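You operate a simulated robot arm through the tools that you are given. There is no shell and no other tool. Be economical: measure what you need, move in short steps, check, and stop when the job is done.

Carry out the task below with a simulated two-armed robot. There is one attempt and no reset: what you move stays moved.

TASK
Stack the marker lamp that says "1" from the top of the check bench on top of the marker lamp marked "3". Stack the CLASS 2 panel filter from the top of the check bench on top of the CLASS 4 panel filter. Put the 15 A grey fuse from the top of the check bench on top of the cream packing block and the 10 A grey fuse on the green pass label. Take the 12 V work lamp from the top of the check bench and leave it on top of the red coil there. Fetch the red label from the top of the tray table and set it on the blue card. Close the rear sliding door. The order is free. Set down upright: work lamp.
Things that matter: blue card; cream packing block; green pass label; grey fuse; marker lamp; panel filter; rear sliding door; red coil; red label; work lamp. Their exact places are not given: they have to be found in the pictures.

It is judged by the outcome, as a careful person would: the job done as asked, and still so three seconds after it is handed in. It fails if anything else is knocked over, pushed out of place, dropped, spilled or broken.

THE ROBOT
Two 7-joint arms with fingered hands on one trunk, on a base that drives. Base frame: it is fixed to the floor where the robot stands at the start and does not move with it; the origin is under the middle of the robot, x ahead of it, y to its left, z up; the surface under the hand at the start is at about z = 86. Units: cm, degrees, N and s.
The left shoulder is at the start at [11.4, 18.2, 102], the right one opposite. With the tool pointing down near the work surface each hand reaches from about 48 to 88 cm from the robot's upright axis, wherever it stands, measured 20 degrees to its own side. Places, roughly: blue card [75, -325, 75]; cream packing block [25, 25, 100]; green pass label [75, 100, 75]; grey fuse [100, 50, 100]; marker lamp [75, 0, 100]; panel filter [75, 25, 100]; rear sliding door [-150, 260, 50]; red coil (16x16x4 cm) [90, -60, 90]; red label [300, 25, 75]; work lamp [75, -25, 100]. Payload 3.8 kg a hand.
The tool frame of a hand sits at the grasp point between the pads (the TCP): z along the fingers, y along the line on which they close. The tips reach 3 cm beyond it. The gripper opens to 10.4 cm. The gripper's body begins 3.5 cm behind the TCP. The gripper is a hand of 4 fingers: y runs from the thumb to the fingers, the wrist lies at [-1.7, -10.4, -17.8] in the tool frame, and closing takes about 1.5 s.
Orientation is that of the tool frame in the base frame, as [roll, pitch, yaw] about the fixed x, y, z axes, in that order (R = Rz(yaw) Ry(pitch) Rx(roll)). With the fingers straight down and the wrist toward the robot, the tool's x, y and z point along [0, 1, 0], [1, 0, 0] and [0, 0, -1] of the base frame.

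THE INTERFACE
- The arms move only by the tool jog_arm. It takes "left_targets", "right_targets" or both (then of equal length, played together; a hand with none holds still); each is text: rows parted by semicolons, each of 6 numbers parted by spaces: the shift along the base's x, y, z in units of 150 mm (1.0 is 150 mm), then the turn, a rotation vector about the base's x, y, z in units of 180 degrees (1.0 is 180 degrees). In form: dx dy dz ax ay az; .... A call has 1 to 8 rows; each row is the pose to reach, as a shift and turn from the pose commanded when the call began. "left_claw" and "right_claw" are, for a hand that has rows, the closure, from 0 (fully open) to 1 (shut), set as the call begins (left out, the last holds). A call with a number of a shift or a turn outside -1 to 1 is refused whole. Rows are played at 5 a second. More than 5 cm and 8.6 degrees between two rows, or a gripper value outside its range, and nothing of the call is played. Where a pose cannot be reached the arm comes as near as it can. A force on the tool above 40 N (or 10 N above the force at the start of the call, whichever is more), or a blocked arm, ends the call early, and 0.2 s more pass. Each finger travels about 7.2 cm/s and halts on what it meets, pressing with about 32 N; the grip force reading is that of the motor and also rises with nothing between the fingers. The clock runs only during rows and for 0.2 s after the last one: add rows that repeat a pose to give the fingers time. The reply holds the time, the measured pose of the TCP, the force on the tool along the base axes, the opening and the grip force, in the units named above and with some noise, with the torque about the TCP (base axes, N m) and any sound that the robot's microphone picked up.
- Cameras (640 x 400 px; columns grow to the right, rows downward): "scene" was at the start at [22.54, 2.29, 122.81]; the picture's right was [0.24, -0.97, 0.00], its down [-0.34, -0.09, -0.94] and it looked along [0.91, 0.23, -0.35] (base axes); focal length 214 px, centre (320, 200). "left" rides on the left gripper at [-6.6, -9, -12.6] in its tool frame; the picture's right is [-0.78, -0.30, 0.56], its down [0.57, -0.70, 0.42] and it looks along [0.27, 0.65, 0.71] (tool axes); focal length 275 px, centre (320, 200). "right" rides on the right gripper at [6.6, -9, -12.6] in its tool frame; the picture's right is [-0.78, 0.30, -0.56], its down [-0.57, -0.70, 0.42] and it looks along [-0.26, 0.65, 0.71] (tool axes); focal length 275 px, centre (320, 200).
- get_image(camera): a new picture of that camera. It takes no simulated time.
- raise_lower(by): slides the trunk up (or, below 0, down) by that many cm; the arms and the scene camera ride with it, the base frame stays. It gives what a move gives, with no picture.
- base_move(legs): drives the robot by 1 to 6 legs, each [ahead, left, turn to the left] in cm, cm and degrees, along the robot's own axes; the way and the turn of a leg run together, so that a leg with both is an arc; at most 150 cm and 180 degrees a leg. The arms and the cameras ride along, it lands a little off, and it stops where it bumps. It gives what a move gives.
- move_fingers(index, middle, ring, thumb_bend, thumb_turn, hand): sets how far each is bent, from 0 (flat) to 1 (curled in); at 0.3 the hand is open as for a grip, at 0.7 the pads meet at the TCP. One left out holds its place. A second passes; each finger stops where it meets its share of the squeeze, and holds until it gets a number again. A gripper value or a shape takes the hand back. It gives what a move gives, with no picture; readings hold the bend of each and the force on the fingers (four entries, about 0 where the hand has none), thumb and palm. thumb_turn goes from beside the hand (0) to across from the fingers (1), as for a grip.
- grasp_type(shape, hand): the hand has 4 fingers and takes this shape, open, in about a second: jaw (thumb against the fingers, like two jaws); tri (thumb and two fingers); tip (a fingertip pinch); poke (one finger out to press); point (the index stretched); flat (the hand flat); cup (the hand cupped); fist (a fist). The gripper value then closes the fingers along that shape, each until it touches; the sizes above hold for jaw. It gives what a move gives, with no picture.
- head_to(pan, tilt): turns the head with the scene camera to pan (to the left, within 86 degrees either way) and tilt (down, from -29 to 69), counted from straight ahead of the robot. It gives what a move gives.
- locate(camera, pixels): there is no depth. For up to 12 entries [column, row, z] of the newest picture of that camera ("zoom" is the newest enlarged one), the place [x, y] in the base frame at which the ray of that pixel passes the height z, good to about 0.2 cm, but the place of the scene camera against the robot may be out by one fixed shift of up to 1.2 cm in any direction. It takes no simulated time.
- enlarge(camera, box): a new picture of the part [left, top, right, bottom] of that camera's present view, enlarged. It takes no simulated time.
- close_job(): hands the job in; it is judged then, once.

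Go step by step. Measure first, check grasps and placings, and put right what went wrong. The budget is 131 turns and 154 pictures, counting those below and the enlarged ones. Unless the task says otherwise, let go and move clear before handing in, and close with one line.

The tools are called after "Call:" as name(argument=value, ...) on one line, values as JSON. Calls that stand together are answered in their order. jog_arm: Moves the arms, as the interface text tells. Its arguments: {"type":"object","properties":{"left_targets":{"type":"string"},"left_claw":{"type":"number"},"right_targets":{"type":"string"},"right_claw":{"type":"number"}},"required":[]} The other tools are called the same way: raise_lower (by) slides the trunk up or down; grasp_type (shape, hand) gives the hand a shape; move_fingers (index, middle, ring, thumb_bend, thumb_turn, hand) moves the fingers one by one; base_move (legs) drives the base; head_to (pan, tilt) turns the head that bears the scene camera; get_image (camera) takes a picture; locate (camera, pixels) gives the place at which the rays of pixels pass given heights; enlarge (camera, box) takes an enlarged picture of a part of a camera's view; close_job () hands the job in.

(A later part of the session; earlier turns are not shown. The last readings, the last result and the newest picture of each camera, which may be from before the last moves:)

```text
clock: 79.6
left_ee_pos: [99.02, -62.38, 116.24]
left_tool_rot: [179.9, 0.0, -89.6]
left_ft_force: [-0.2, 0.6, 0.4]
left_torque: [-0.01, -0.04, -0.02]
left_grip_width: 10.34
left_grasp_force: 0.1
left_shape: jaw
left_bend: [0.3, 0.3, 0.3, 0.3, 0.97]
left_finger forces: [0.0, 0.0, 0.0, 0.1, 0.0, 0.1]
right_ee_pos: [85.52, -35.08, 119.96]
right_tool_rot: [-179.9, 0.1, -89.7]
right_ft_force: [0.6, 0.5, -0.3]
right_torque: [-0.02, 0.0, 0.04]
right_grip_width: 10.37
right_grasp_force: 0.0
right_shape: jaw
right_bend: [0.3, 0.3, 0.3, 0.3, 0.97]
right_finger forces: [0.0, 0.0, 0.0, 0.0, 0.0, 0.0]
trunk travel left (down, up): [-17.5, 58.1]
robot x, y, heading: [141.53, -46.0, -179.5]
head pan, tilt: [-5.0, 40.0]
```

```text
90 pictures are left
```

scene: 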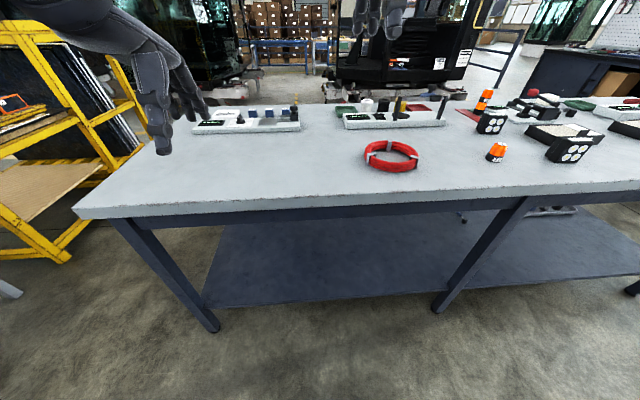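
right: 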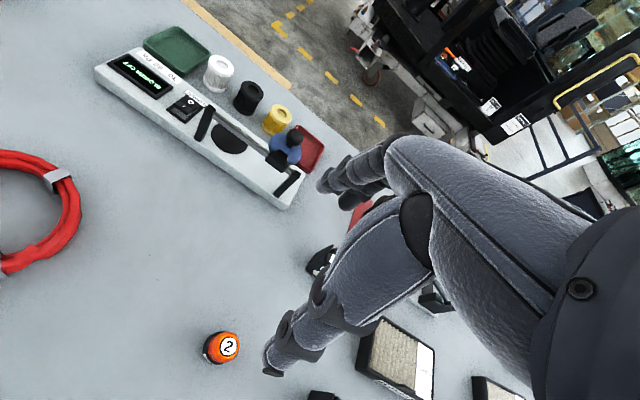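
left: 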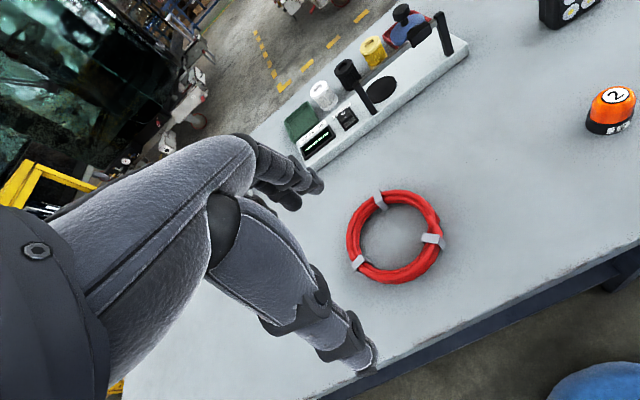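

Call:
locate(camera="left", pixels=[[346, 232, 88], [442, 232, 88], [400, 189, 88], [385, 284, 88], [380, 200, 90], [433, 240, 90], [358, 262, 90], [603, 110, 86], [560, 10, 90], [394, 237, 88]])

Call:
enlarge(camera="left", box=[320, 170, 480, 300])

Call:
head_to(pan=-20, tilt=45)

Call:
get_image(camera="scene")

```text
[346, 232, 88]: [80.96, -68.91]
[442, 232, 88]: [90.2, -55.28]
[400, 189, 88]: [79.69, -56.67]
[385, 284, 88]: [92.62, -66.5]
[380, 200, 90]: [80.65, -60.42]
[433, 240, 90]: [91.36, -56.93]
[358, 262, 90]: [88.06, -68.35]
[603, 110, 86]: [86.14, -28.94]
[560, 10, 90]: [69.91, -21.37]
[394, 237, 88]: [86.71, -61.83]
```

```text
3.08 times, centred on (400, 235) of left
```

zoom: 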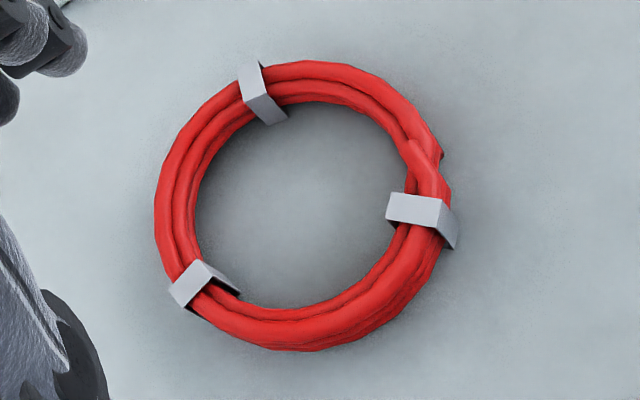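

```text
clock: 80.4
left_ee_pos: [99.02, -62.34, 116.32]
left_tool_rot: [179.9, -0.1, -89.6]
left_ft_force: [0.5, -0.3, -0.3]
left_torque: [-0.01, 0.02, -0.02]
left_grip_width: 10.38
left_grasp_force: 0.1
left_shape: jaw
left_bend: [0.3, 0.3, 0.3, 0.3, 0.97]
left_finger forces: [0.1, 0.0, 0.1, 0.0, 0.0, 0.0]
right_ee_pos: [85.55, -35.07, 119.99]
right_tool_rot: [180.0, 0.0, -89.5]
right_ft_force: [0.3, -0.5, 0.2]
right_torque: [0.01, -0.03, 0.0]
right_grip_width: 10.37
right_grasp_force: 0.1
right_shape: jaw
right_bend: [0.3, 0.3, 0.3, 0.3, 0.97]
right_finger forces: [0.0, 0.0, 0.1, 0.1, 0.0, 0.1]
trunk travel left (down, up): [-17.5, 58.1]
robot x, y, heading: [141.8, -45.76, -179.4]
head pan, tilt: [-20.0, 45.0]
```

```text
88 pictures are left
```

scene: 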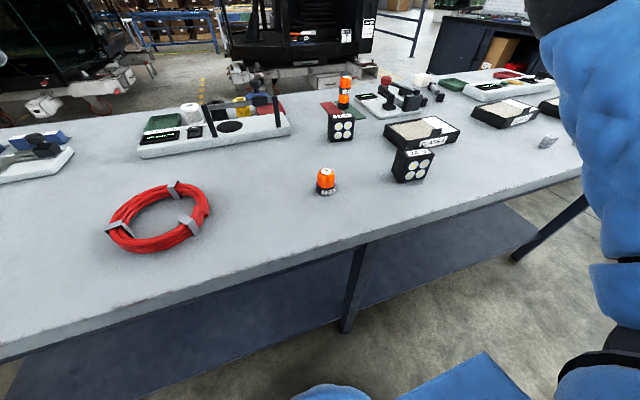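

Coil centre ≈[85.9,-61.9], clips at 164°, 42°, −71°, so the free near arc is at about −15°. I move the right hand towards the 12 V lamp for a clear look.

Call:
jog_arm(right_targets="0.2 0.25 0 0 0 0;0.2 0.5 0 0 0 0;0.2 0.75 -0.1 0 0 0;0.2 1 -0.3 0 0 0;0.1 1 -0.6 0 0 0")

Call:
get_image(camera="right")

```text
clock: 81.6
left_ee_pos: [99.09, -62.21, 116.29]
left_tool_rot: [-179.9, 0.0, -89.5]
left_ft_force: [-1.1, 0.0, 0.1]
left_torque: [0.01, -0.03, -0.04]
left_grip_width: 10.39
left_grasp_force: 0.2
left_shape: jaw
left_bend: [0.3, 0.3, 0.3, 0.3, 0.97]
left_finger forces: [0.0, 0.1, 0.0, 0.1, 0.0, 0.0]
right_ee_pos: [87.08, -20.07, 110.91]
right_tool_rot: [-179.9, 0.0, -89.6]
right_ft_force: [-0.3, 0.1, 0.1]
right_torque: [0.02, -0.06, -0.01]
right_grip_width: 10.39
right_grasp_force: 0.0
right_shape: jaw
right_bend: [0.3, 0.3, 0.3, 0.3, 0.97]
right_finger forces: [0.0, 0.0, 0.0, 0.0, 0.0, 0.1]
trunk travel left (down, up): [-17.5, 58.1]
robot x, y, heading: [142.1, -45.91, -179.4]
head pan, tilt: [-20.0, 45.0]
```

```text
87 pictures are left
```

right: 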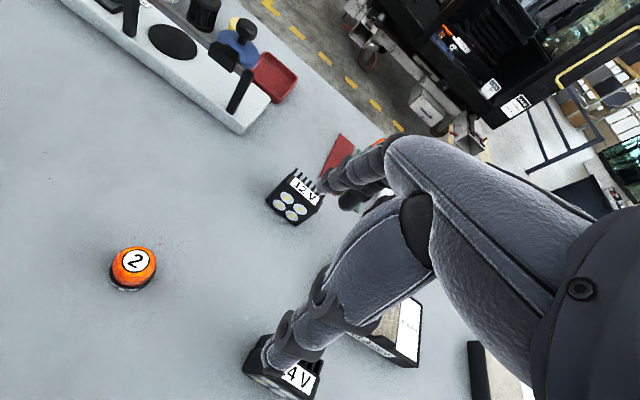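

Call:
enlarge(camera="right", box=[240, 150, 360, 240])

Call:
locate(camera="zoom", pixels=[[145, 230, 86], [300, 390, 86], [250, 135, 92], [433, 220, 92], [400, 285, 92], [230, 190, 92]])

```text
4.44 times, centred on (300, 195) of right
```

zoom: 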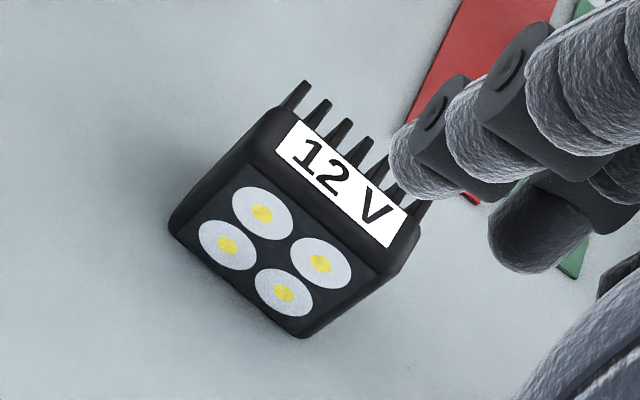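

```text
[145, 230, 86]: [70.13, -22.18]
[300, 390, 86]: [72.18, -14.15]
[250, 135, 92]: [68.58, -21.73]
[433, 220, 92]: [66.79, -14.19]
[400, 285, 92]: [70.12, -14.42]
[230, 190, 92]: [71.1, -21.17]
```

Call:
locate(camera="zoom", pixels=[[172, 232, 86.3], [302, 338, 86.3], [255, 150, 91], [255, 150, 92], [390, 272, 91], [390, 272, 92], [300, 85, 91], [425, 205, 91]])

```text
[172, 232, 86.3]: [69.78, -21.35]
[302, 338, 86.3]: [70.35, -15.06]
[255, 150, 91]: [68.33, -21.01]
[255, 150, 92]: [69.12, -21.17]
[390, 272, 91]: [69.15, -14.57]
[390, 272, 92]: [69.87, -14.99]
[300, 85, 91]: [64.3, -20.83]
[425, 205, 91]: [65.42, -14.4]
```

12 V lamp: front face x≈70.2, fins to x≈64.8, centre y≈-18.1, top z≈92. I move over it.

Call:
jog_arm(right_targets="-0.33 0.045 0 0 0 0;-0.66 0.09 0 0 0 0;-0.98 0.13 0 0 0 0")

Call:
jog_arm(right_targets="-0.31 0 0 0 0 0;-0.31 0 -0.3 0 0 0;-0.31 0 -0.6 0 0 0;-0.31 0 -0.75 0 0 0")

Call:
get_image(camera="right")

```text
clock: 82.4
left_ee_pos: [98.97, -62.43, 116.28]
left_tool_rot: [-180.0, -0.1, -89.4]
left_ft_force: [0.0, 1.5, 0.1]
left_torque: [0.0, -0.04, 0.02]
left_grip_width: 10.38
left_grasp_force: 0.1
left_shape: jaw
left_bend: [0.3, 0.3, 0.3, 0.3, 0.97]
left_finger forces: [0.1, 0.1, 0.0, 0.1, 0.0, 0.1]
right_ee_pos: [72.32, -18.18, 111.05]
right_tool_rot: [-179.9, 0.1, -89.5]
right_ft_force: [-0.4, -0.5, 0.3]
right_torque: [-0.02, -0.01, 0.0]
right_grip_width: 10.39
right_grasp_force: 0.1
right_shape: jaw
right_bend: [0.3, 0.3, 0.3, 0.3, 0.97]
right_finger forces: [0.0, 0.1, 0.0, 0.0, 0.0, 0.0]
trunk travel left (down, up): [-17.5, 58.1]
robot x, y, heading: [141.87, -45.85, -179.7]
head pan, tilt: [-20.0, 45.0]
```

```text
clock: 83.4
left_ee_pos: [99.1, -62.29, 116.39]
left_tool_rot: [180.0, 0.0, -89.5]
left_ft_force: [-0.3, -0.9, 0.2]
left_torque: [-0.01, 0.0, 0.0]
left_grip_width: 10.35
left_grasp_force: 0.1
left_shape: jaw
left_bend: [0.3, 0.3, 0.3, 0.3, 0.97]
left_finger forces: [0.0, 0.1, 0.0, 0.0, 0.0, 0.0]
right_ee_pos: [67.85, -18.04, 99.75]
right_tool_rot: [-179.9, 0.1, -89.5]
right_ft_force: [0.1, 0.0, 0.1]
right_torque: [-0.01, 0.0, -0.03]
right_grip_width: 10.41
right_grasp_force: 0.0
right_shape: jaw
right_bend: [0.3, 0.3, 0.3, 0.3, 0.97]
right_finger forces: [0.0, 0.0, 0.0, 0.0, 0.1, 0.0]
trunk travel left (down, up): [-17.5, 58.1]
robot x, y, heading: [141.88, -46.07, -179.7]
head pan, tilt: [-20.0, 45.0]
```

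```text
85 pictures are left
```

right: 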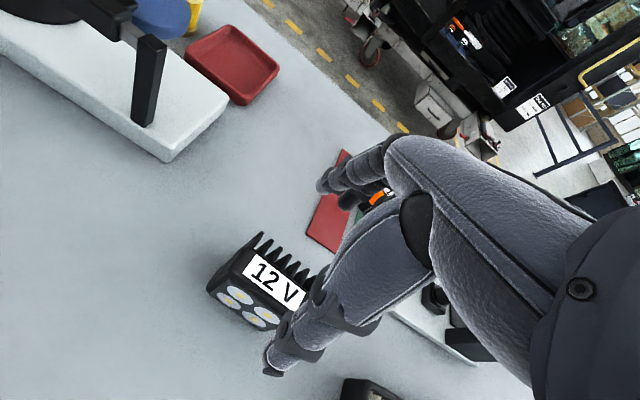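

Call:
locate(camera="right", pixels=[[244, 272, 92], [297, 312, 92], [261, 235, 91.5], [210, 290, 86.3], [258, 330, 86.3]])

Call:
jog_arm(right_targets="-0.02 0 -0.2 0 0 0;-0.02 0 -0.4 0 0 0;-0.02 0 -0.55 0 0 0;-0.02 0 -0.64 0 0 0;-0.02 0 -0.64 0 0 0")

Call:
get_image(camera="right")

```text
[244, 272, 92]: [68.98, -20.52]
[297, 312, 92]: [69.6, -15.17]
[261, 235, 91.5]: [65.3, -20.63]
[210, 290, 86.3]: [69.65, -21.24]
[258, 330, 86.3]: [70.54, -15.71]
```

```text
clock: 84.6
left_ee_pos: [99.08, -62.34, 116.35]
left_tool_rot: [-179.9, -0.1, -89.5]
left_ft_force: [0.9, 0.5, -0.5]
left_torque: [0.01, 0.01, 0.0]
left_grip_width: 10.35
left_grasp_force: 0.1
left_shape: jaw
left_bend: [0.3, 0.3, 0.3, 0.3, 0.97]
left_finger forces: [0.1, 0.1, 0.1, 0.1, 0.0, 0.1]
right_ee_pos: [67.47, -18.15, 90.09]
right_tool_rot: [-180.0, -0.1, -89.6]
right_ft_force: [-0.7, -0.9, 0.5]
right_torque: [0.01, 0.01, 0.03]
right_grip_width: 10.38
right_grasp_force: 0.1
right_shape: jaw
right_bend: [0.3, 0.3, 0.3, 0.3, 0.97]
right_finger forces: [0.0, 0.1, 0.1, 0.0, 0.0, 0.0]
trunk travel left (down, up): [-17.5, 58.1]
robot x, y, heading: [141.82, -45.92, -179.3]
head pan, tilt: [-20.0, 45.0]
```

```text
84 pictures are left
```

right: 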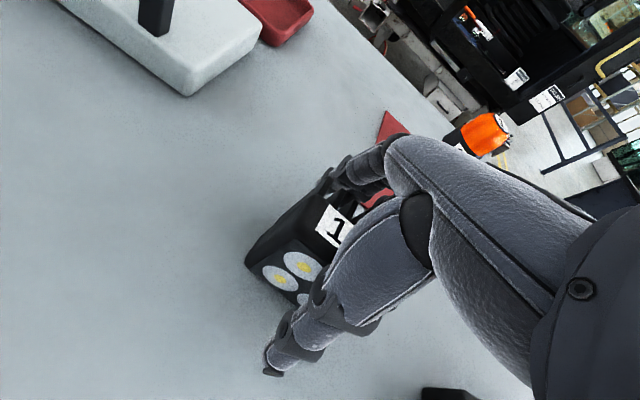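

Lamp sits between thumb and fingers. Close and lift.

Call:
jog_arm(right_targets="0 0 0 0 0 0;0 0 0 0 0 0;0 0 0 0 0 0;0 0 0 0 0 0;0 0 0 0 0 0;0 0 0 0 0 0;0 0 0 0 0 0", right_claw=1)

Call:
jog_arm(right_targets="0 0 0.05 0 0 0;0 0 0.2 0 0 0;0 0 0.5 0 0 0;0.1 0 0.8 0 0 0;0.35 0 0.95 0 0 0;0.65 0 0.95 0 0 0;0.95 0 0.95 0 0 0")

Call:
get_image(camera="right")

```text
clock: 86.2
left_ee_pos: [99.01, -62.4, 116.44]
left_tool_rot: [179.9, -0.1, -89.5]
left_ft_force: [0.0, -0.1, 1.2]
left_torque: [-0.01, 0.0, 0.02]
left_grip_width: 10.39
left_grasp_force: 0.0
left_shape: jaw
left_bend: [0.3, 0.3, 0.3, 0.3, 0.97]
left_finger forces: [0.0, 0.1, 0.1, 0.0, 0.0, 0.0]
right_ee_pos: [67.53, -18.14, 90.09]
right_tool_rot: [180.0, 0.0, -89.6]
right_ft_force: [0.7, -0.3, -0.1]
right_torque: [0.04, 0.0, 0.02]
right_grip_width: 3.97
right_grasp_force: 32.2
right_shape: jaw
right_bend: [0.74, 0.55, 0.55, 0.71, 1.0]
right_finger forces: [16.0, 9.0, 3.9, 0.1, 28.9, 0.0]
trunk travel left (down, up): [-17.5, 58.1]
robot x, y, heading: [142.0, -45.9, -179.5]
head pan, tilt: [-20.0, 45.0]
```

```text
clock: 87.8
left_ee_pos: [99.17, -62.33, 116.36]
left_tool_rot: [179.9, -0.1, -89.6]
left_ft_force: [0.5, -0.4, 0.6]
left_torque: [0.01, 0.04, 0.02]
left_grip_width: 10.37
left_grasp_force: 0.0
left_shape: jaw
left_bend: [0.3, 0.3, 0.3, 0.3, 0.97]
left_finger forces: [0.0, 0.1, 0.1, 0.0, 0.0, 0.0]
right_ee_pos: [81.78, -18.1, 104.44]
right_tool_rot: [179.9, 0.0, -89.6]
right_ft_force: [1.1, -0.5, -3.8]
right_torque: [-0.02, 0.04, -0.02]
right_grip_width: 3.95
right_grasp_force: 32.2
right_shape: jaw
right_bend: [0.74, 0.55, 0.55, 0.71, 1.0]
right_finger forces: [16.1, 9.1, 4.1, 0.0, 29.4, 0.0]
trunk travel left (down, up): [-17.5, 58.1]
robot x, y, heading: [141.75, -45.48, -179.6]
head pan, tilt: [-20.0, 45.0]
```

```text
83 pictures are left
```

right: 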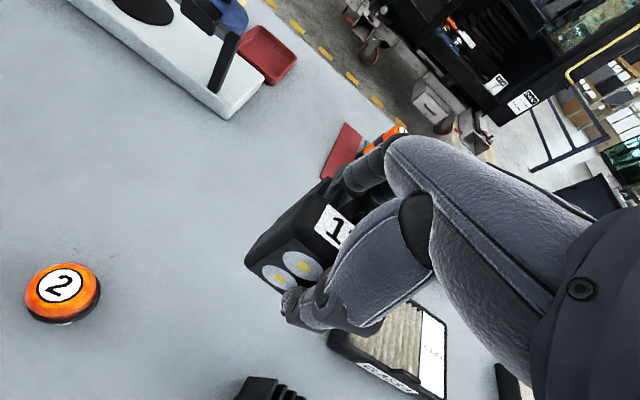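

Held firmly (≈4 N). I drive so the right hand is over the coil.

Call:
base_move(legs=[[-5, 40, 0]])

Call:
head_to(pan=-15, tilt=50)

Call:
get_image(camera="right")

Call:
get_image(camera="scene")

```text
clock: 90.3
left_ee_pos: [104.5, -102.89, 116.36]
left_tool_rot: [-180.0, 0.0, -89.4]
left_ft_force: [0.1, 0.4, -1.1]
left_torque: [0.04, -0.01, 0.0]
left_grip_width: 10.39
left_grasp_force: 0.1
left_shape: jaw
left_bend: [0.3, 0.3, 0.3, 0.3, 0.97]
left_finger forces: [0.0, 0.1, 0.0, 0.1, 0.1, 0.1]
right_ee_pos: [87.06, -58.76, 104.42]
right_tool_rot: [-179.9, 0.0, -89.5]
right_ft_force: [-0.2, -0.3, -3.3]
right_torque: [0.02, 0.02, 0.0]
right_grip_width: 3.94
right_grasp_force: 31.9
right_shape: jaw
right_bend: [0.74, 0.55, 0.55, 0.71, 1.0]
right_finger forces: [16.3, 9.1, 4.0, 0.1, 29.4, 0.0]
trunk travel left (down, up): [-17.5, 58.1]
robot x, y, heading: [147.43, -86.22, -179.3]
head pan, tilt: [-20.0, 45.0]
```

```text
clock: 91.0
left_ee_pos: [104.46, -102.84, 116.34]
left_tool_rot: [-180.0, -0.1, -89.4]
left_ft_force: [0.2, 0.4, 0.8]
left_torque: [-0.06, -0.01, 0.02]
left_grip_width: 10.36
left_grasp_force: 0.0
left_shape: jaw
left_bend: [0.3, 0.3, 0.3, 0.3, 0.97]
left_finger forces: [0.0, 0.1, 0.0, 0.0, 0.1, 0.0]
right_ee_pos: [86.99, -58.55, 104.49]
right_tool_rot: [-179.9, 0.0, -89.5]
right_ft_force: [0.2, 1.1, -4.0]
right_torque: [-0.02, 0.01, -0.04]
right_grip_width: 3.92
right_grasp_force: 32.2
right_shape: jaw
right_bend: [0.74, 0.55, 0.55, 0.71, 1.0]
right_finger forces: [16.3, 9.1, 4.0, 0.1, 29.4, 0.0]
trunk travel left (down, up): [-17.5, 58.1]
robot x, y, heading: [147.13, -86.35, -179.6]
head pan, tilt: [-15.0, 50.0]
```

```text
82 pictures are left
```

right: 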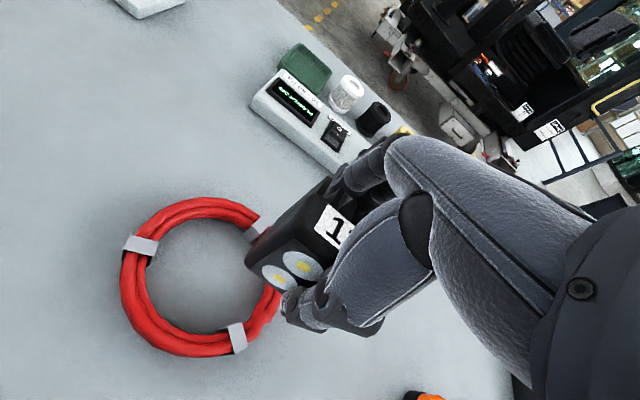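

```text
81 pictures are left
```

scene: 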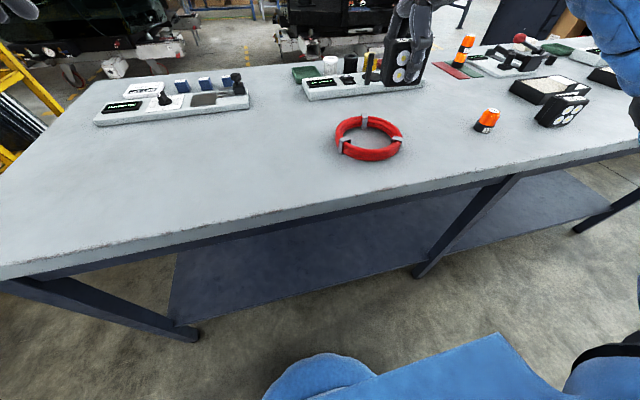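

Call:
locate(camera="right", pixels=[[121, 275, 88], [200, 357, 88], [195, 197, 88], [140, 245, 90], [237, 337, 90], [258, 228, 90], [151, 275, 88], [203, 333, 88], [130, 315, 88], [160, 210, 88]])

```text
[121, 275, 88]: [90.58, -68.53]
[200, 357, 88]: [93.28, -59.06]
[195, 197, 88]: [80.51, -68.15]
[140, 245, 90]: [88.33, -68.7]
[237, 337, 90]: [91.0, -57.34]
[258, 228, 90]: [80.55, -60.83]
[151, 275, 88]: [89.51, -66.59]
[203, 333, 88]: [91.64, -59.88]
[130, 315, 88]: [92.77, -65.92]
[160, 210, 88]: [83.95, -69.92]
```

Ring fit: centre [85.9,-62.3], outer radius 7.9, mid-tube radius ≈6.8. I aim the lamp centre at [92.0,-63.7] and come down to just above.

Call:
jog_arm(right_targets="0.167 -0.17 0 0 0 0;0.335 -0.34 0 0 0 0;0.335 -0.34 -0.25 0 0 0;0.335 -0.34 -0.5 0 0 0;0.335 -0.34 -0.56 0 0 0;0.335 -0.34 -0.56 0 0 0")

Call:
get_image(camera="right")

Call:
enlarge(camera="scene", box=[320, 90, 440, 165])

```text
clock: 92.4
left_ee_pos: [104.47, -102.88, 116.23]
left_tool_rot: [-180.0, -0.1, -89.4]
left_ft_force: [0.1, 0.6, 0.6]
left_torque: [0.03, 0.01, 0.0]
left_grip_width: 10.4
left_grasp_force: 0.2
left_shape: jaw
left_bend: [0.3, 0.3, 0.3, 0.3, 0.97]
left_finger forces: [0.1, 0.0, 0.1, 0.1, 0.1, 0.0]
right_ee_pos: [92.16, -63.91, 95.97]
right_tool_rot: [-180.0, 0.0, -89.5]
right_ft_force: [-0.3, -0.3, -4.3]
right_torque: [0.0, 0.0, 0.01]
right_grip_width: 3.89
right_grasp_force: 32.0
right_shape: jaw
right_bend: [0.74, 0.55, 0.55, 0.71, 0.99]
right_finger forces: [16.2, 8.9, 3.9, 0.0, 29.1, 0.1]
trunk travel left (down, up): [-17.5, 58.1]
robot x, y, heading: [146.78, -86.14, -179.6]
head pan, tilt: [-15.0, 50.0]
```

```text
80 pictures are left
```

right: 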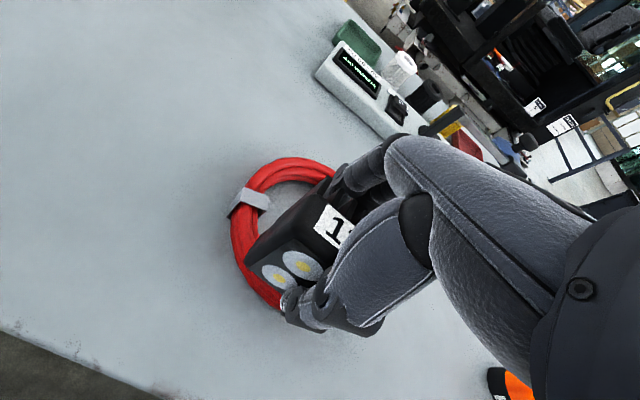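

```text
5.33 times, centred on (380, 128) of scene
```

zoom: 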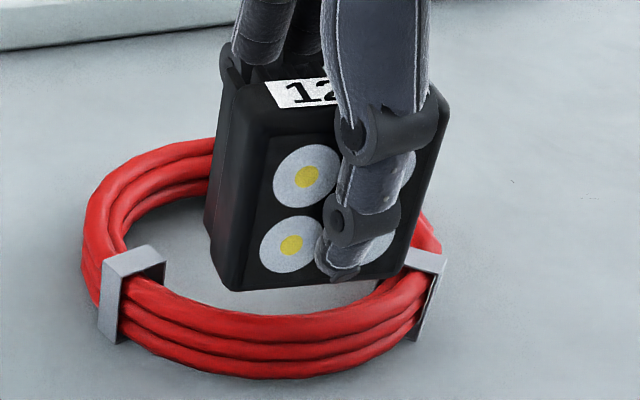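

Call:
jog_arm(right_targets="0 0 -0.04 0 0 0;0 0 -0.08 0 0 0;0 0 -0.1 0 0 0;0 0 -0.12 0 0 0;0 0 -0.14 0 0 0;0 0 -0.14 0 0 0")

Call:
enlarge(camera="scene", box=[320, 90, 440, 165])

```text
clock: 93.8
left_ee_pos: [104.36, -102.91, 116.41]
left_tool_rot: [-180.0, 0.0, -89.4]
left_ft_force: [0.5, 0.3, 0.6]
left_torque: [-0.05, -0.03, 0.02]
left_grip_width: 10.38
left_grasp_force: 0.1
left_shape: jaw
left_bend: [0.3, 0.3, 0.3, 0.3, 0.97]
left_finger forces: [0.0, 0.0, 0.0, 0.1, 0.0, 0.0]
right_ee_pos: [92.14, -63.67, 93.85]
right_tool_rot: [-180.0, 0.0, -89.5]
right_ft_force: [-0.1, 0.8, -3.9]
right_torque: [0.05, -0.01, -0.01]
right_grip_width: 3.92
right_grasp_force: 31.3
right_shape: jaw
right_bend: [0.74, 0.55, 0.55, 0.71, 0.99]
right_finger forces: [16.3, 8.9, 3.9, 0.0, 28.9, 0.1]
trunk travel left (down, up): [-17.5, 58.1]
robot x, y, heading: [147.04, -86.01, -179.6]
head pan, tilt: [-15.0, 50.0]
```

```text
5.33 times, centred on (380, 128) of scene
```

zoom: 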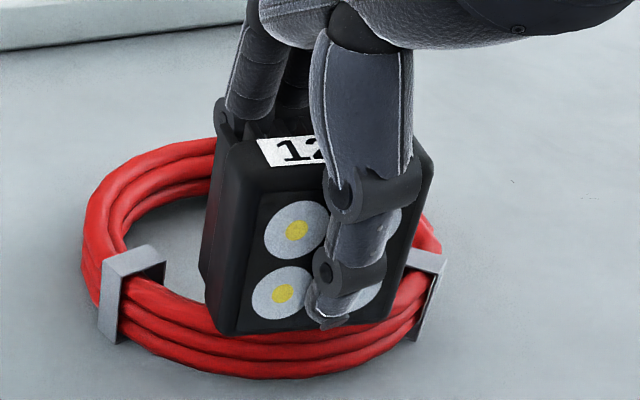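

No contact yet. I shift 0.8 cm toward −y to centre between the clips and keep lowering finely.

Call:
jog_arm(right_targets="-0.01 -0.055 0 0 0 0;-0.01 -0.055 -0.02 0 0 0;-0.01 -0.055 -0.035 0 0 0;-0.01 -0.055 -0.05 0 0 0;-0.01 -0.055 -0.065 0 0 0;-0.01 -0.055 -0.065 0 0 0")

Call:
enlarge(camera="scene", box=[320, 90, 440, 165])

```text
clock: 95.2
left_ee_pos: [104.69, -103.02, 116.47]
left_tool_rot: [179.8, 0.0, -89.4]
left_ft_force: [0.0, 0.2, -0.2]
left_torque: [-0.04, 0.02, 0.0]
left_grip_width: 10.39
left_grasp_force: 0.1
left_shape: jaw
left_bend: [0.3, 0.3, 0.3, 0.3, 0.97]
left_finger forces: [0.1, 0.0, 0.0, 0.0, 0.0, 0.0]
right_ee_pos: [91.94, -64.61, 93.48]
right_tool_rot: [179.5, -0.2, -89.5]
right_ft_force: [-3.1, 0.7, 32.4]
right_torque: [0.13, -0.13, 0.04]
right_grip_width: 4.06
right_grasp_force: 32.2
right_shape: jaw
right_bend: [0.74, 0.55, 0.55, 0.71, 0.99]
right_finger forces: [19.4, 11.8, 5.0, 0.1, 33.7, 0.1]
trunk travel left (down, up): [-17.5, 58.1]
robot x, y, heading: [147.37, -86.24, -179.4]
head pan, tilt: [-15.0, 50.0]
```

```text
5.33 times, centred on (380, 128) of scene
```

zoom: 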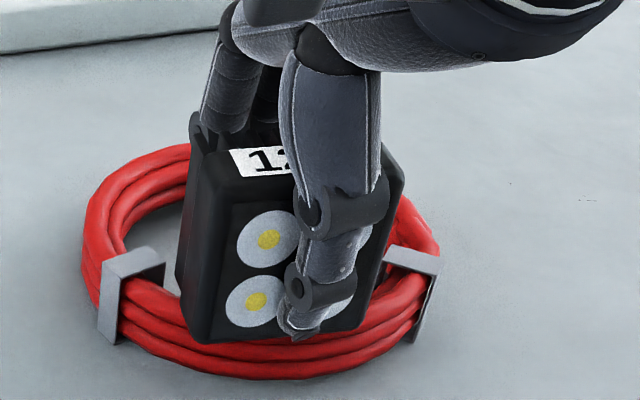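

Contact; the contact centroid is ≈0.5 cm from the TCP and close to the lamp's centre of mass. I relieve the press and check the torque.

Call:
jog_arm(right_targets="0 0 0.02 0 0 0;0 0 0.03 0 0 0;0 0 0.03 0 0 0")

```text
clock: 96.0
left_ee_pos: [104.52, -102.95, 116.33]
left_tool_rot: [180.0, 0.1, -89.4]
left_ft_force: [0.6, -1.2, 0.0]
left_torque: [0.01, -0.03, 0.0]
left_grip_width: 10.37
left_grasp_force: 0.1
left_shape: jaw
left_bend: [0.3, 0.3, 0.3, 0.3, 0.97]
left_finger forces: [0.1, 0.0, 0.1, 0.0, 0.0, 0.0]
right_ee_pos: [91.98, -64.57, 93.49]
right_tool_rot: [180.0, 0.0, -89.5]
right_ft_force: [-2.1, -0.9, 20.7]
right_torque: [0.03, 0.02, -0.01]
right_grip_width: 4.05
right_grasp_force: 31.8
right_shape: jaw
right_bend: [0.74, 0.55, 0.55, 0.71, 0.99]
right_finger forces: [19.2, 11.3, 4.5, 0.1, 33.1, 0.0]
trunk travel left (down, up): [-17.5, 58.1]
robot x, y, heading: [147.15, -86.27, -179.5]
head pan, tilt: [-15.0, 50.0]
```

Call:
jog_arm(right_targets="0 0 0.015 0 0 0;0 0 0.02 0 0 0;0 0 0.02 0 0 0")

```text
clock: 96.8
left_ee_pos: [104.52, -103.01, 116.39]
left_tool_rot: [-180.0, 0.0, -89.4]
left_ft_force: [0.2, -0.4, -0.3]
left_torque: [0.0, 0.0, 0.0]
left_grip_width: 10.38
left_grasp_force: 0.0
left_shape: jaw
left_bend: [0.3, 0.3, 0.3, 0.3, 0.97]
left_finger forces: [0.0, 0.0, 0.0, 0.0, 0.0, 0.1]
right_ee_pos: [92.04, -64.57, 93.63]
right_tool_rot: [-179.8, 0.1, -89.5]
right_ft_force: [-0.5, -2.9, 3.8]
right_torque: [-0.04, 0.04, 0.0]
right_grip_width: 4.02
right_grasp_force: 31.7
right_shape: jaw
right_bend: [0.74, 0.55, 0.55, 0.7, 0.99]
right_finger forces: [18.1, 9.8, 3.6, 0.0, 31.8, 0.1]
trunk travel left (down, up): [-17.5, 58.1]
robot x, y, heading: [147.01, -86.39, -179.7]
head pan, tilt: [-15.0, 50.0]
```

Now just resting (≈4 N up). Release and look.

Call:
jog_arm(right_targets="0 0 0 0 0 0;0 0 0 0 0 0;0 0 0 0 0 0;0 0 0 0 0 0;0 0 0 0 0 0;0 0 0 0 0 0;0 0 0 0 0 0", right_claw=0)

Call:
enlarge(camera="scene", box=[320, 90, 440, 165])

Call:
get_image(camera="right")

```text
clock: 98.4
left_ee_pos: [104.49, -102.89, 116.25]
left_tool_rot: [180.0, -0.1, -89.3]
left_ft_force: [-0.9, 0.2, 0.2]
left_torque: [0.04, -0.01, 0.0]
left_grip_width: 10.38
left_grasp_force: 0.1
left_shape: jaw
left_bend: [0.3, 0.3, 0.3, 0.3, 0.97]
left_finger forces: [0.0, 0.1, 0.0, 0.0, 0.0, 0.1]
right_ee_pos: [91.98, -64.58, 93.77]
right_tool_rot: [-179.9, 0.0, -89.5]
right_ft_force: [0.6, 0.5, -0.8]
right_torque: [-0.01, -0.02, 0.03]
right_grip_width: 10.34
right_grasp_force: 0.0
right_shape: jaw
right_bend: [0.3, 0.3, 0.3, 0.3, 0.97]
right_finger forces: [0.0, 0.1, 0.0, 0.1, 0.1, 0.0]
trunk travel left (down, up): [-17.5, 58.1]
robot x, y, heading: [147.0, -86.28, -179.5]
head pan, tilt: [-15.0, 50.0]
```

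```text
5.33 times, centred on (380, 128) of scene
```

zoom: 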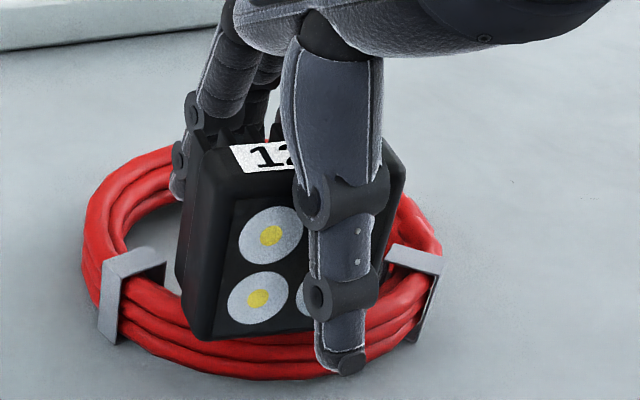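

```text
75 pictures are left
```

right: 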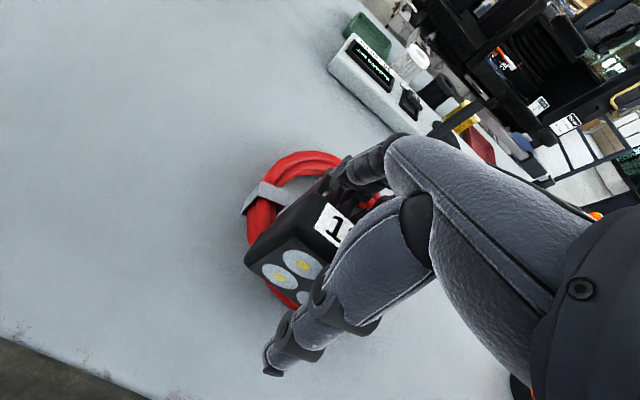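

It stands. I rise straight up and check it remains upright.

Call:
jog_arm(right_targets="0 0 0.2 0 0 0;0 0 0.5 0 0 0;0 0 0.8 0 0 0;0 0 1 0 0 0;0.3 0 1 0 0 0")

Call:
enlarge(camera="scene", box=[320, 90, 440, 165])

```text
clock: 99.6
left_ee_pos: [104.51, -102.92, 116.37]
left_tool_rot: [179.9, -0.2, -89.4]
left_ft_force: [0.4, -0.1, 0.3]
left_torque: [-0.01, 0.01, 0.02]
left_grip_width: 10.36
left_grasp_force: 0.1
left_shape: jaw
left_bend: [0.3, 0.3, 0.3, 0.3, 0.97]
left_finger forces: [0.0, 0.0, 0.0, 0.0, 0.0, 0.0]
right_ee_pos: [96.61, -64.49, 108.64]
right_tool_rot: [179.9, 0.0, -89.5]
right_ft_force: [-1.2, -0.6, 0.4]
right_torque: [0.03, 0.02, 0.02]
right_grip_width: 10.38
right_grasp_force: 0.0
right_shape: jaw
right_bend: [0.3, 0.3, 0.3, 0.3, 0.97]
right_finger forces: [0.1, 0.0, 0.0, 0.0, 0.1, 0.0]
trunk travel left (down, up): [-17.5, 58.1]
robot x, y, heading: [147.4, -86.2, -179.5]
head pan, tilt: [-15.0, 50.0]
```

```text
5.33 times, centred on (380, 128) of scene
```

zoom: 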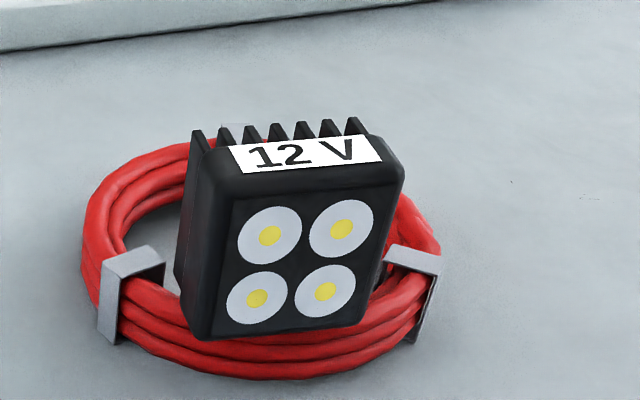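

Lamp is upright on the coil. Next the CLASS 2 filter: I drive along the far side to about y=26.

Call:
base_move(legs=[[0, -112, 0]])

Call:
head_to(pan=-5, tilt=45)

Call:
get_image(camera="scene")

Call:
get_image(camera="right")

Call:
get_image(camera="left")

```text
clock: 105.2
left_ee_pos: [103.23, 7.66, 116.39]
left_tool_rot: [-179.9, -0.1, -89.1]
left_ft_force: [-0.4, 0.6, 0.1]
left_torque: [0.02, -0.01, 0.0]
left_grip_width: 10.34
left_grasp_force: 0.1
left_shape: jaw
left_bend: [0.3, 0.3, 0.3, 0.3, 0.97]
left_finger forces: [0.1, 0.0, 0.1, 0.0, 0.0, 0.0]
right_ee_pos: [95.13, 46.04, 108.6]
right_tool_rot: [-179.9, 0.0, -89.2]
right_ft_force: [-0.1, -0.2, 0.0]
right_torque: [-0.03, 0.05, 0.01]
right_grip_width: 10.37
right_grasp_force: 0.0
right_shape: jaw
right_bend: [0.3, 0.3, 0.3, 0.3, 0.97]
right_finger forces: [0.1, 0.1, 0.1, 0.0, 0.0, 0.1]
trunk travel left (down, up): [-17.5, 58.1]
robot x, y, heading: [146.25, 24.39, -179.2]
head pan, tilt: [-15.0, 50.0]
```

```text
clock: 106.0
left_ee_pos: [103.09, 7.61, 116.35]
left_tool_rot: [180.0, -0.1, -89.2]
left_ft_force: [0.4, -0.9, -0.5]
left_torque: [0.0, -0.02, 0.02]
left_grip_width: 10.38
left_grasp_force: 0.0
left_shape: jaw
left_bend: [0.3, 0.3, 0.3, 0.3, 0.97]
left_finger forces: [0.1, 0.0, 0.0, 0.0, 0.0, 0.0]
right_ee_pos: [95.06, 45.91, 108.54]
right_tool_rot: [-179.9, 0.0, -89.2]
right_ft_force: [0.5, 0.0, 0.2]
right_torque: [-0.03, -0.03, 0.01]
right_grip_width: 10.37
right_grasp_force: 0.0
right_shape: jaw
right_bend: [0.3, 0.3, 0.3, 0.3, 0.97]
right_finger forces: [0.0, 0.0, 0.0, 0.0, 0.0, 0.0]
trunk travel left (down, up): [-17.5, 58.1]
robot x, y, heading: [145.8, 24.6, -179.1]
head pan, tilt: [-5.0, 45.0]
```

```text
73 pictures are left
```

scene: 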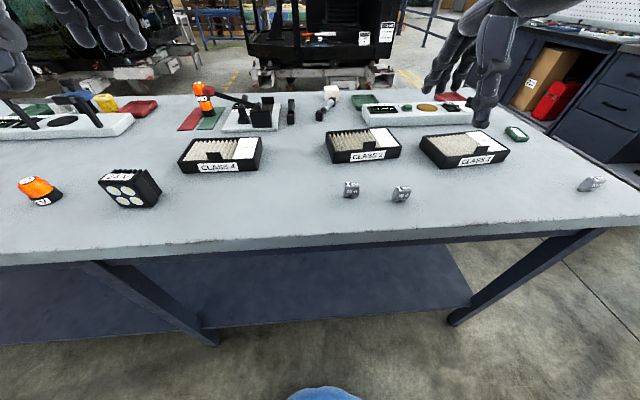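

```text
72 pictures are left
```

right: 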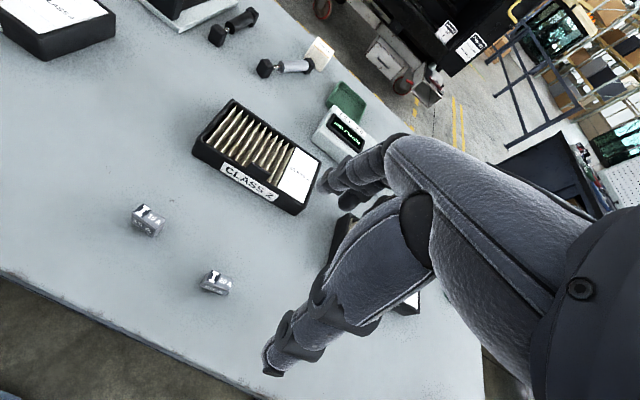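

```text
71 pictures are left
```

left: 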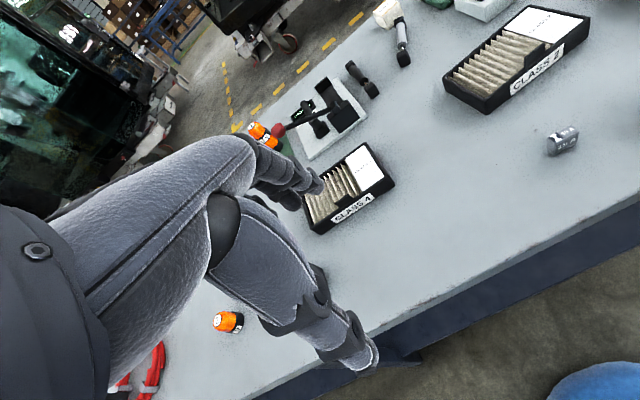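

Call:
enlarge(camera="right", box=[180, 90, 340, 190])

Call:
locate(camera="zoom", pixels=[[60, 220, 89.5], [212, 40, 89.5], [550, 250, 89.5], [320, 300, 91]])

Call:
enlarge(camera="right", box=[120, 190, 248, 310])

Call:
enlarge(camera="left", box=[260, 110, 420, 240])

```text
4.00 times, centred on (260, 140) of right
```

zoom: 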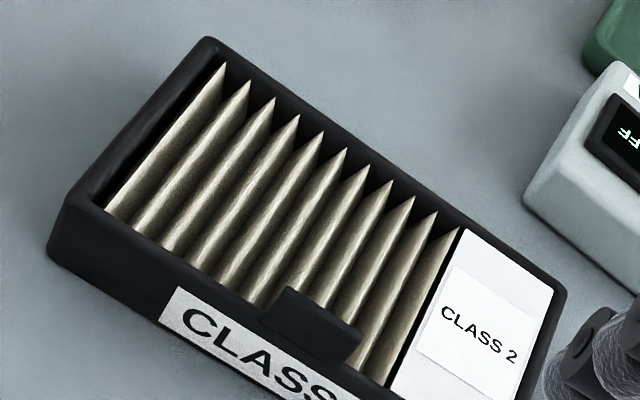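

```text
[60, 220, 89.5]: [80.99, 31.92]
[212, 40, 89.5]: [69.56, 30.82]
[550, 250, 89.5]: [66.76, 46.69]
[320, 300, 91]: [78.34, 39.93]
```

```text
3.33 times, centred on (184, 250) of right
```

zoom: 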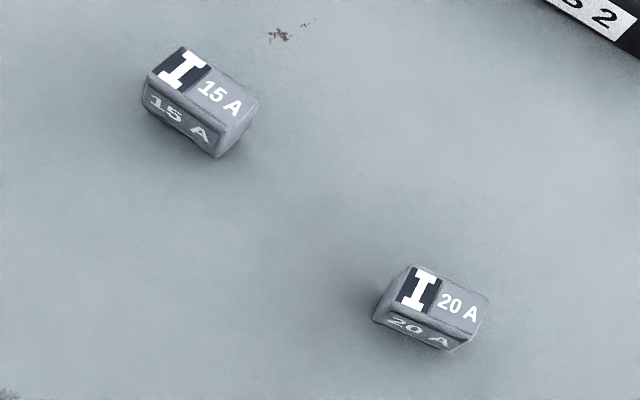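

```text
3.08 times, centred on (340, 175) of left
```

zoom: 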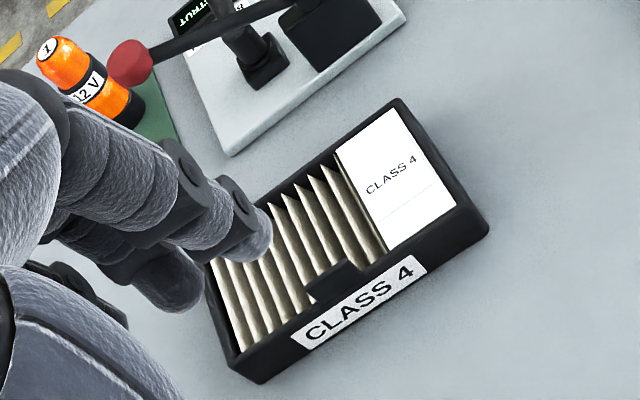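

Fuses confirmed: 15 A near (148,220), 20 A near (215,283) of the right picture. The filter has a tab on its near wall; I test the "tip" pinch in the air to see where the fingertips meet.

Call:
grasp_type(shape="tip", hand="right")

Call:
jog_arm(right_targets="0 0 0 0 0 0;0 0 0 0 0 0;0 0 0 0 0 0;0 0 0 0 0 0;0 0 0 0 0 0;0 0 0 0 0 0;0 0 0 0 0 0", right_claw=1)

Call:
get_image(camera="right")

Call:
head_to(pan=-30, tilt=25)

Call:
enlarge(camera="scene", box=[200, 60, 440, 210])

```text
clock: 106.9
left_ee_pos: [103.14, 7.64, 116.34]
left_tool_rot: [-180.0, 0.0, -89.0]
left_ft_force: [0.0, 0.3, 0.4]
left_torque: [0.04, -0.01, -0.01]
left_grip_width: 10.39
left_grasp_force: 0.2
left_shape: jaw
left_bend: [0.3, 0.3, 0.3, 0.3, 0.97]
left_finger forces: [0.0, 0.0, 0.0, 0.0, 0.0, 0.0]
right_ee_pos: [95.1, 45.93, 108.5]
right_tool_rot: [-179.9, 0.0, -89.2]
right_ft_force: [0.2, -1.2, -1.0]
right_torque: [0.02, -0.04, 0.02]
right_grip_width: 10.38
right_grasp_force: 0.1
right_shape: tip
right_bend: [0.3, 0.98, 0.99, 0.3, 0.97]
right_finger forces: [0.0, 0.0, 0.1, 0.0, 0.1, 0.0]
trunk travel left (down, up): [-17.5, 58.1]
robot x, y, heading: [146.04, 24.42, -179.3]
head pan, tilt: [-5.0, 45.0]
```

```text
clock: 108.5
left_ee_pos: [103.14, 7.62, 116.31]
left_tool_rot: [179.9, -0.1, -89.2]
left_ft_force: [0.9, 0.3, 0.7]
left_torque: [0.0, 0.03, 0.01]
left_grip_width: 10.36
left_grasp_force: 0.1
left_shape: jaw
left_bend: [0.3, 0.3, 0.3, 0.3, 0.97]
left_finger forces: [0.0, 0.0, 0.0, 0.1, 0.0, 0.0]
right_ee_pos: [95.14, 45.84, 108.55]
right_tool_rot: [-179.9, -0.1, -89.2]
right_ft_force: [0.1, -0.4, -0.7]
right_torque: [0.0, 0.02, 0.0]
right_grip_width: 0.01
right_grasp_force: 31.8
right_shape: tip
right_bend: [0.71, 1.0, 1.0, 0.73, 1.0]
right_finger forces: [0.0, 0.0, 0.0, 0.0, 0.1, 0.1]
trunk travel left (down, up): [-17.5, 58.1]
robot x, y, heading: [145.99, 24.45, -179.1]
head pan, tilt: [-5.0, 45.0]
```

```text
67 pictures are left
```

right: 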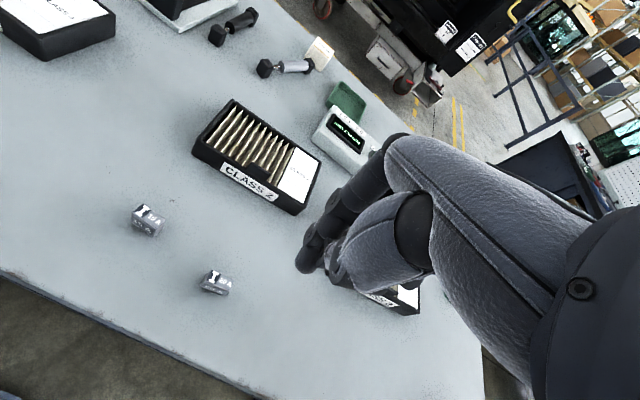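

```text
clock: 109.3
left_ee_pos: [103.15, 7.58, 116.37]
left_tool_rot: [-180.0, 0.0, -89.1]
left_ft_force: [-0.1, 0.6, -0.6]
left_torque: [0.01, 0.04, -0.02]
left_grip_width: 10.37
left_grasp_force: 0.0
left_shape: jaw
left_bend: [0.3, 0.3, 0.3, 0.3, 0.97]
left_finger forces: [0.1, 0.1, 0.0, 0.0, 0.1, 0.1]
right_ee_pos: [95.24, 45.91, 108.54]
right_tool_rot: [-179.9, 0.0, -89.3]
right_ft_force: [1.1, -0.6, -0.5]
right_torque: [-0.03, -0.02, 0.0]
right_grip_width: 0.0
right_grasp_force: 31.5
right_shape: tip
right_bend: [0.71, 1.0, 1.0, 0.73, 1.0]
right_finger forces: [0.0, 0.1, 0.0, 0.1, 0.1, 0.1]
trunk travel left (down, up): [-17.5, 58.1]
robot x, y, heading: [145.92, 24.05, -179.1]
head pan, tilt: [-30.0, 25.0]
```

```text
2.67 times, centred on (320, 135) of scene
```

zoom: 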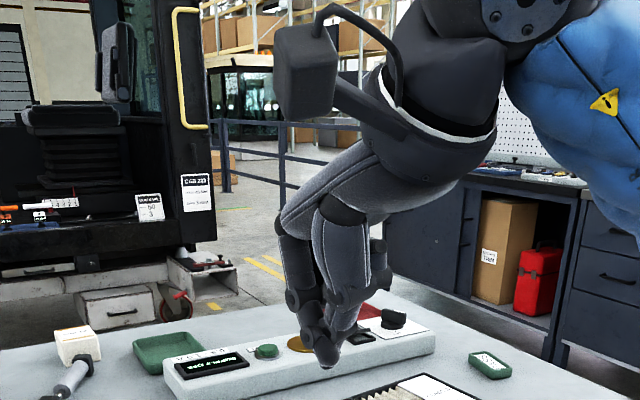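

Call:
locate(camera="right", pixels=[[196, 141, 89.5], [277, 187, 89.5], [233, 99.5, 89.5], [320.5, 161, 89.5], [252, 162, 91], [269, 174, 91], [247, 170, 89.5], [265, 181, 89.5]])

Call:
jog_arm(right_targets="0 0 0 0 0 0;0 0 0 0 0 0;0 0 0 0 0 0;0 0 0 0 0 0", right_claw=0)

Call:
grasp_type(shape="jaw", hand="right")

```text
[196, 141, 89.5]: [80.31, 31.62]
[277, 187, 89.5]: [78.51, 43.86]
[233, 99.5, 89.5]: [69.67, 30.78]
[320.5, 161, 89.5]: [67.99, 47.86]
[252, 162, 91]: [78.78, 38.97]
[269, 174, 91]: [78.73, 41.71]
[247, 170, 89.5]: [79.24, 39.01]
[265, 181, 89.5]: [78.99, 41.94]
```

```text
clock: 110.3
left_ee_pos: [103.26, 7.66, 116.38]
left_tool_rot: [-180.0, -0.1, -89.1]
left_ft_force: [-0.2, 0.2, 1.1]
left_torque: [-0.05, -0.02, 0.03]
left_grip_width: 10.4
left_grasp_force: 0.2
left_shape: jaw
left_bend: [0.3, 0.3, 0.3, 0.3, 0.97]
left_finger forces: [0.1, 0.0, 0.0, 0.0, 0.1, 0.1]
right_ee_pos: [95.12, 45.74, 108.48]
right_tool_rot: [-179.9, 0.0, -89.2]
right_ft_force: [-0.7, 0.4, 0.5]
right_torque: [0.0, -0.03, 0.03]
right_grip_width: 10.38
right_grasp_force: 0.1
right_shape: tip
right_bend: [0.31, 0.98, 0.99, 0.3, 0.97]
right_finger forces: [0.0, 0.1, 0.0, 0.0, 0.1, 0.1]
trunk travel left (down, up): [-17.5, 58.1]
robot x, y, heading: [145.83, 24.35, -179.2]
head pan, tilt: [-30.0, 25.0]
```

```text
clock: 111.2
left_ee_pos: [103.21, 7.66, 116.37]
left_tool_rot: [180.0, -0.1, -89.1]
left_ft_force: [-1.3, -0.2, 0.4]
left_torque: [0.03, -0.02, 0.01]
left_grip_width: 10.39
left_grasp_force: 0.0
left_shape: jaw
left_bend: [0.3, 0.3, 0.3, 0.3, 0.97]
left_finger forces: [0.1, 0.1, 0.0, 0.0, 0.0, 0.0]
right_ee_pos: [95.12, 45.91, 108.59]
right_tool_rot: [-179.9, 0.1, -89.2]
right_ft_force: [0.1, -0.1, 1.4]
right_torque: [0.0, -0.01, 0.0]
right_grip_width: 10.4
right_grasp_force: 0.1
right_shape: jaw
right_bend: [0.3, 0.3, 0.3, 0.3, 0.97]
right_finger forces: [0.0, 0.0, 0.0, 0.0, 0.0, 0.0]
trunk travel left (down, up): [-17.5, 58.1]
robot x, y, heading: [145.68, 24.28, -179.3]
head pan, tilt: [-30.0, 25.0]
```

Near edge of the filter runs at ≈97–98° (yaw +7°); tab centre ≈[78.9,40.4]. I go above it with the hand part-closed and yawed 7°.

Call:
jog_arm(right_targets="-0.3 -0.1 0 0 0 0.02;-0.6 -0.2 0 0 0 0.039;-0.9 -0.3 0 0 0 0.039;-1 -0.367 -0.2 0 0 0.039;-1 -0.367 -0.5 0 0 0.039;-1 -0.367 -0.7 0 0 0.039", right_claw=0.72)

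Call:
get_image(camera="right")

Call:
enlarge(camera="scene", box=[160, 100, 400, 250])

```text
clock: 112.7
left_ee_pos: [103.23, 7.52, 116.21]
left_tool_rot: [-180.0, -0.2, -89.1]
left_ft_force: [1.1, -0.5, 0.0]
left_torque: [-0.04, 0.02, 0.02]
left_grip_width: 10.39
left_grasp_force: 0.2
left_shape: jaw
left_bend: [0.3, 0.3, 0.3, 0.3, 0.97]
left_finger forces: [0.0, 0.1, 0.0, 0.0, 0.1, 0.0]
right_ee_pos: [80.01, 40.41, 98.0]
right_tool_rot: [-179.8, 0.0, -82.2]
right_ft_force: [-0.7, 0.2, 0.6]
right_torque: [-0.01, -0.02, 0.02]
right_grip_width: 2.93
right_grasp_force: 0.0
right_shape: jaw
right_bend: [0.74, 0.54, 0.52, 0.73, 1.0]
right_finger forces: [0.0, 0.0, 0.0, 0.0, 0.0, 0.0]
trunk travel left (down, up): [-17.5, 58.1]
robot x, y, heading: [145.99, 24.35, -179.2]
head pan, tilt: [-30.0, 25.0]
```

```text
65 pictures are left
```

right: 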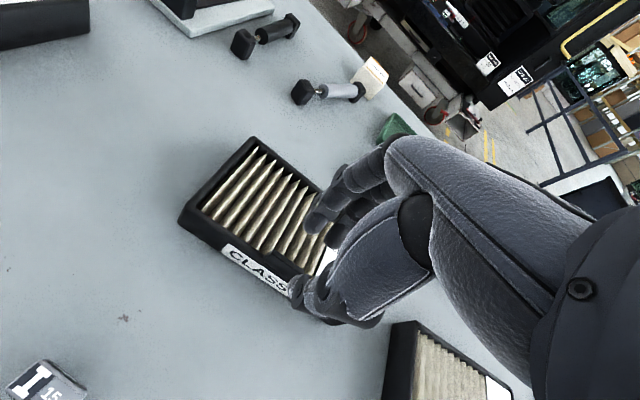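

```text
2.67 times, centred on (280, 175) of scene
```

zoom: 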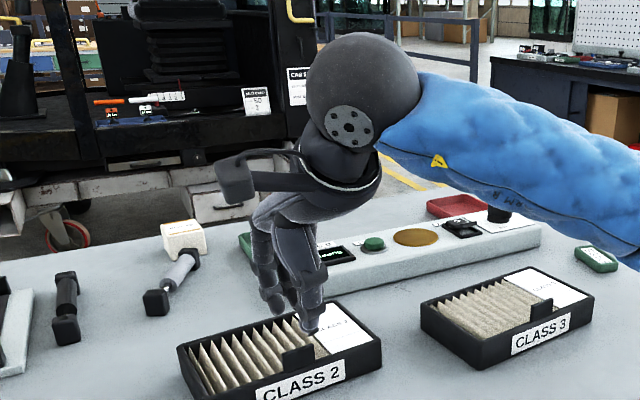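

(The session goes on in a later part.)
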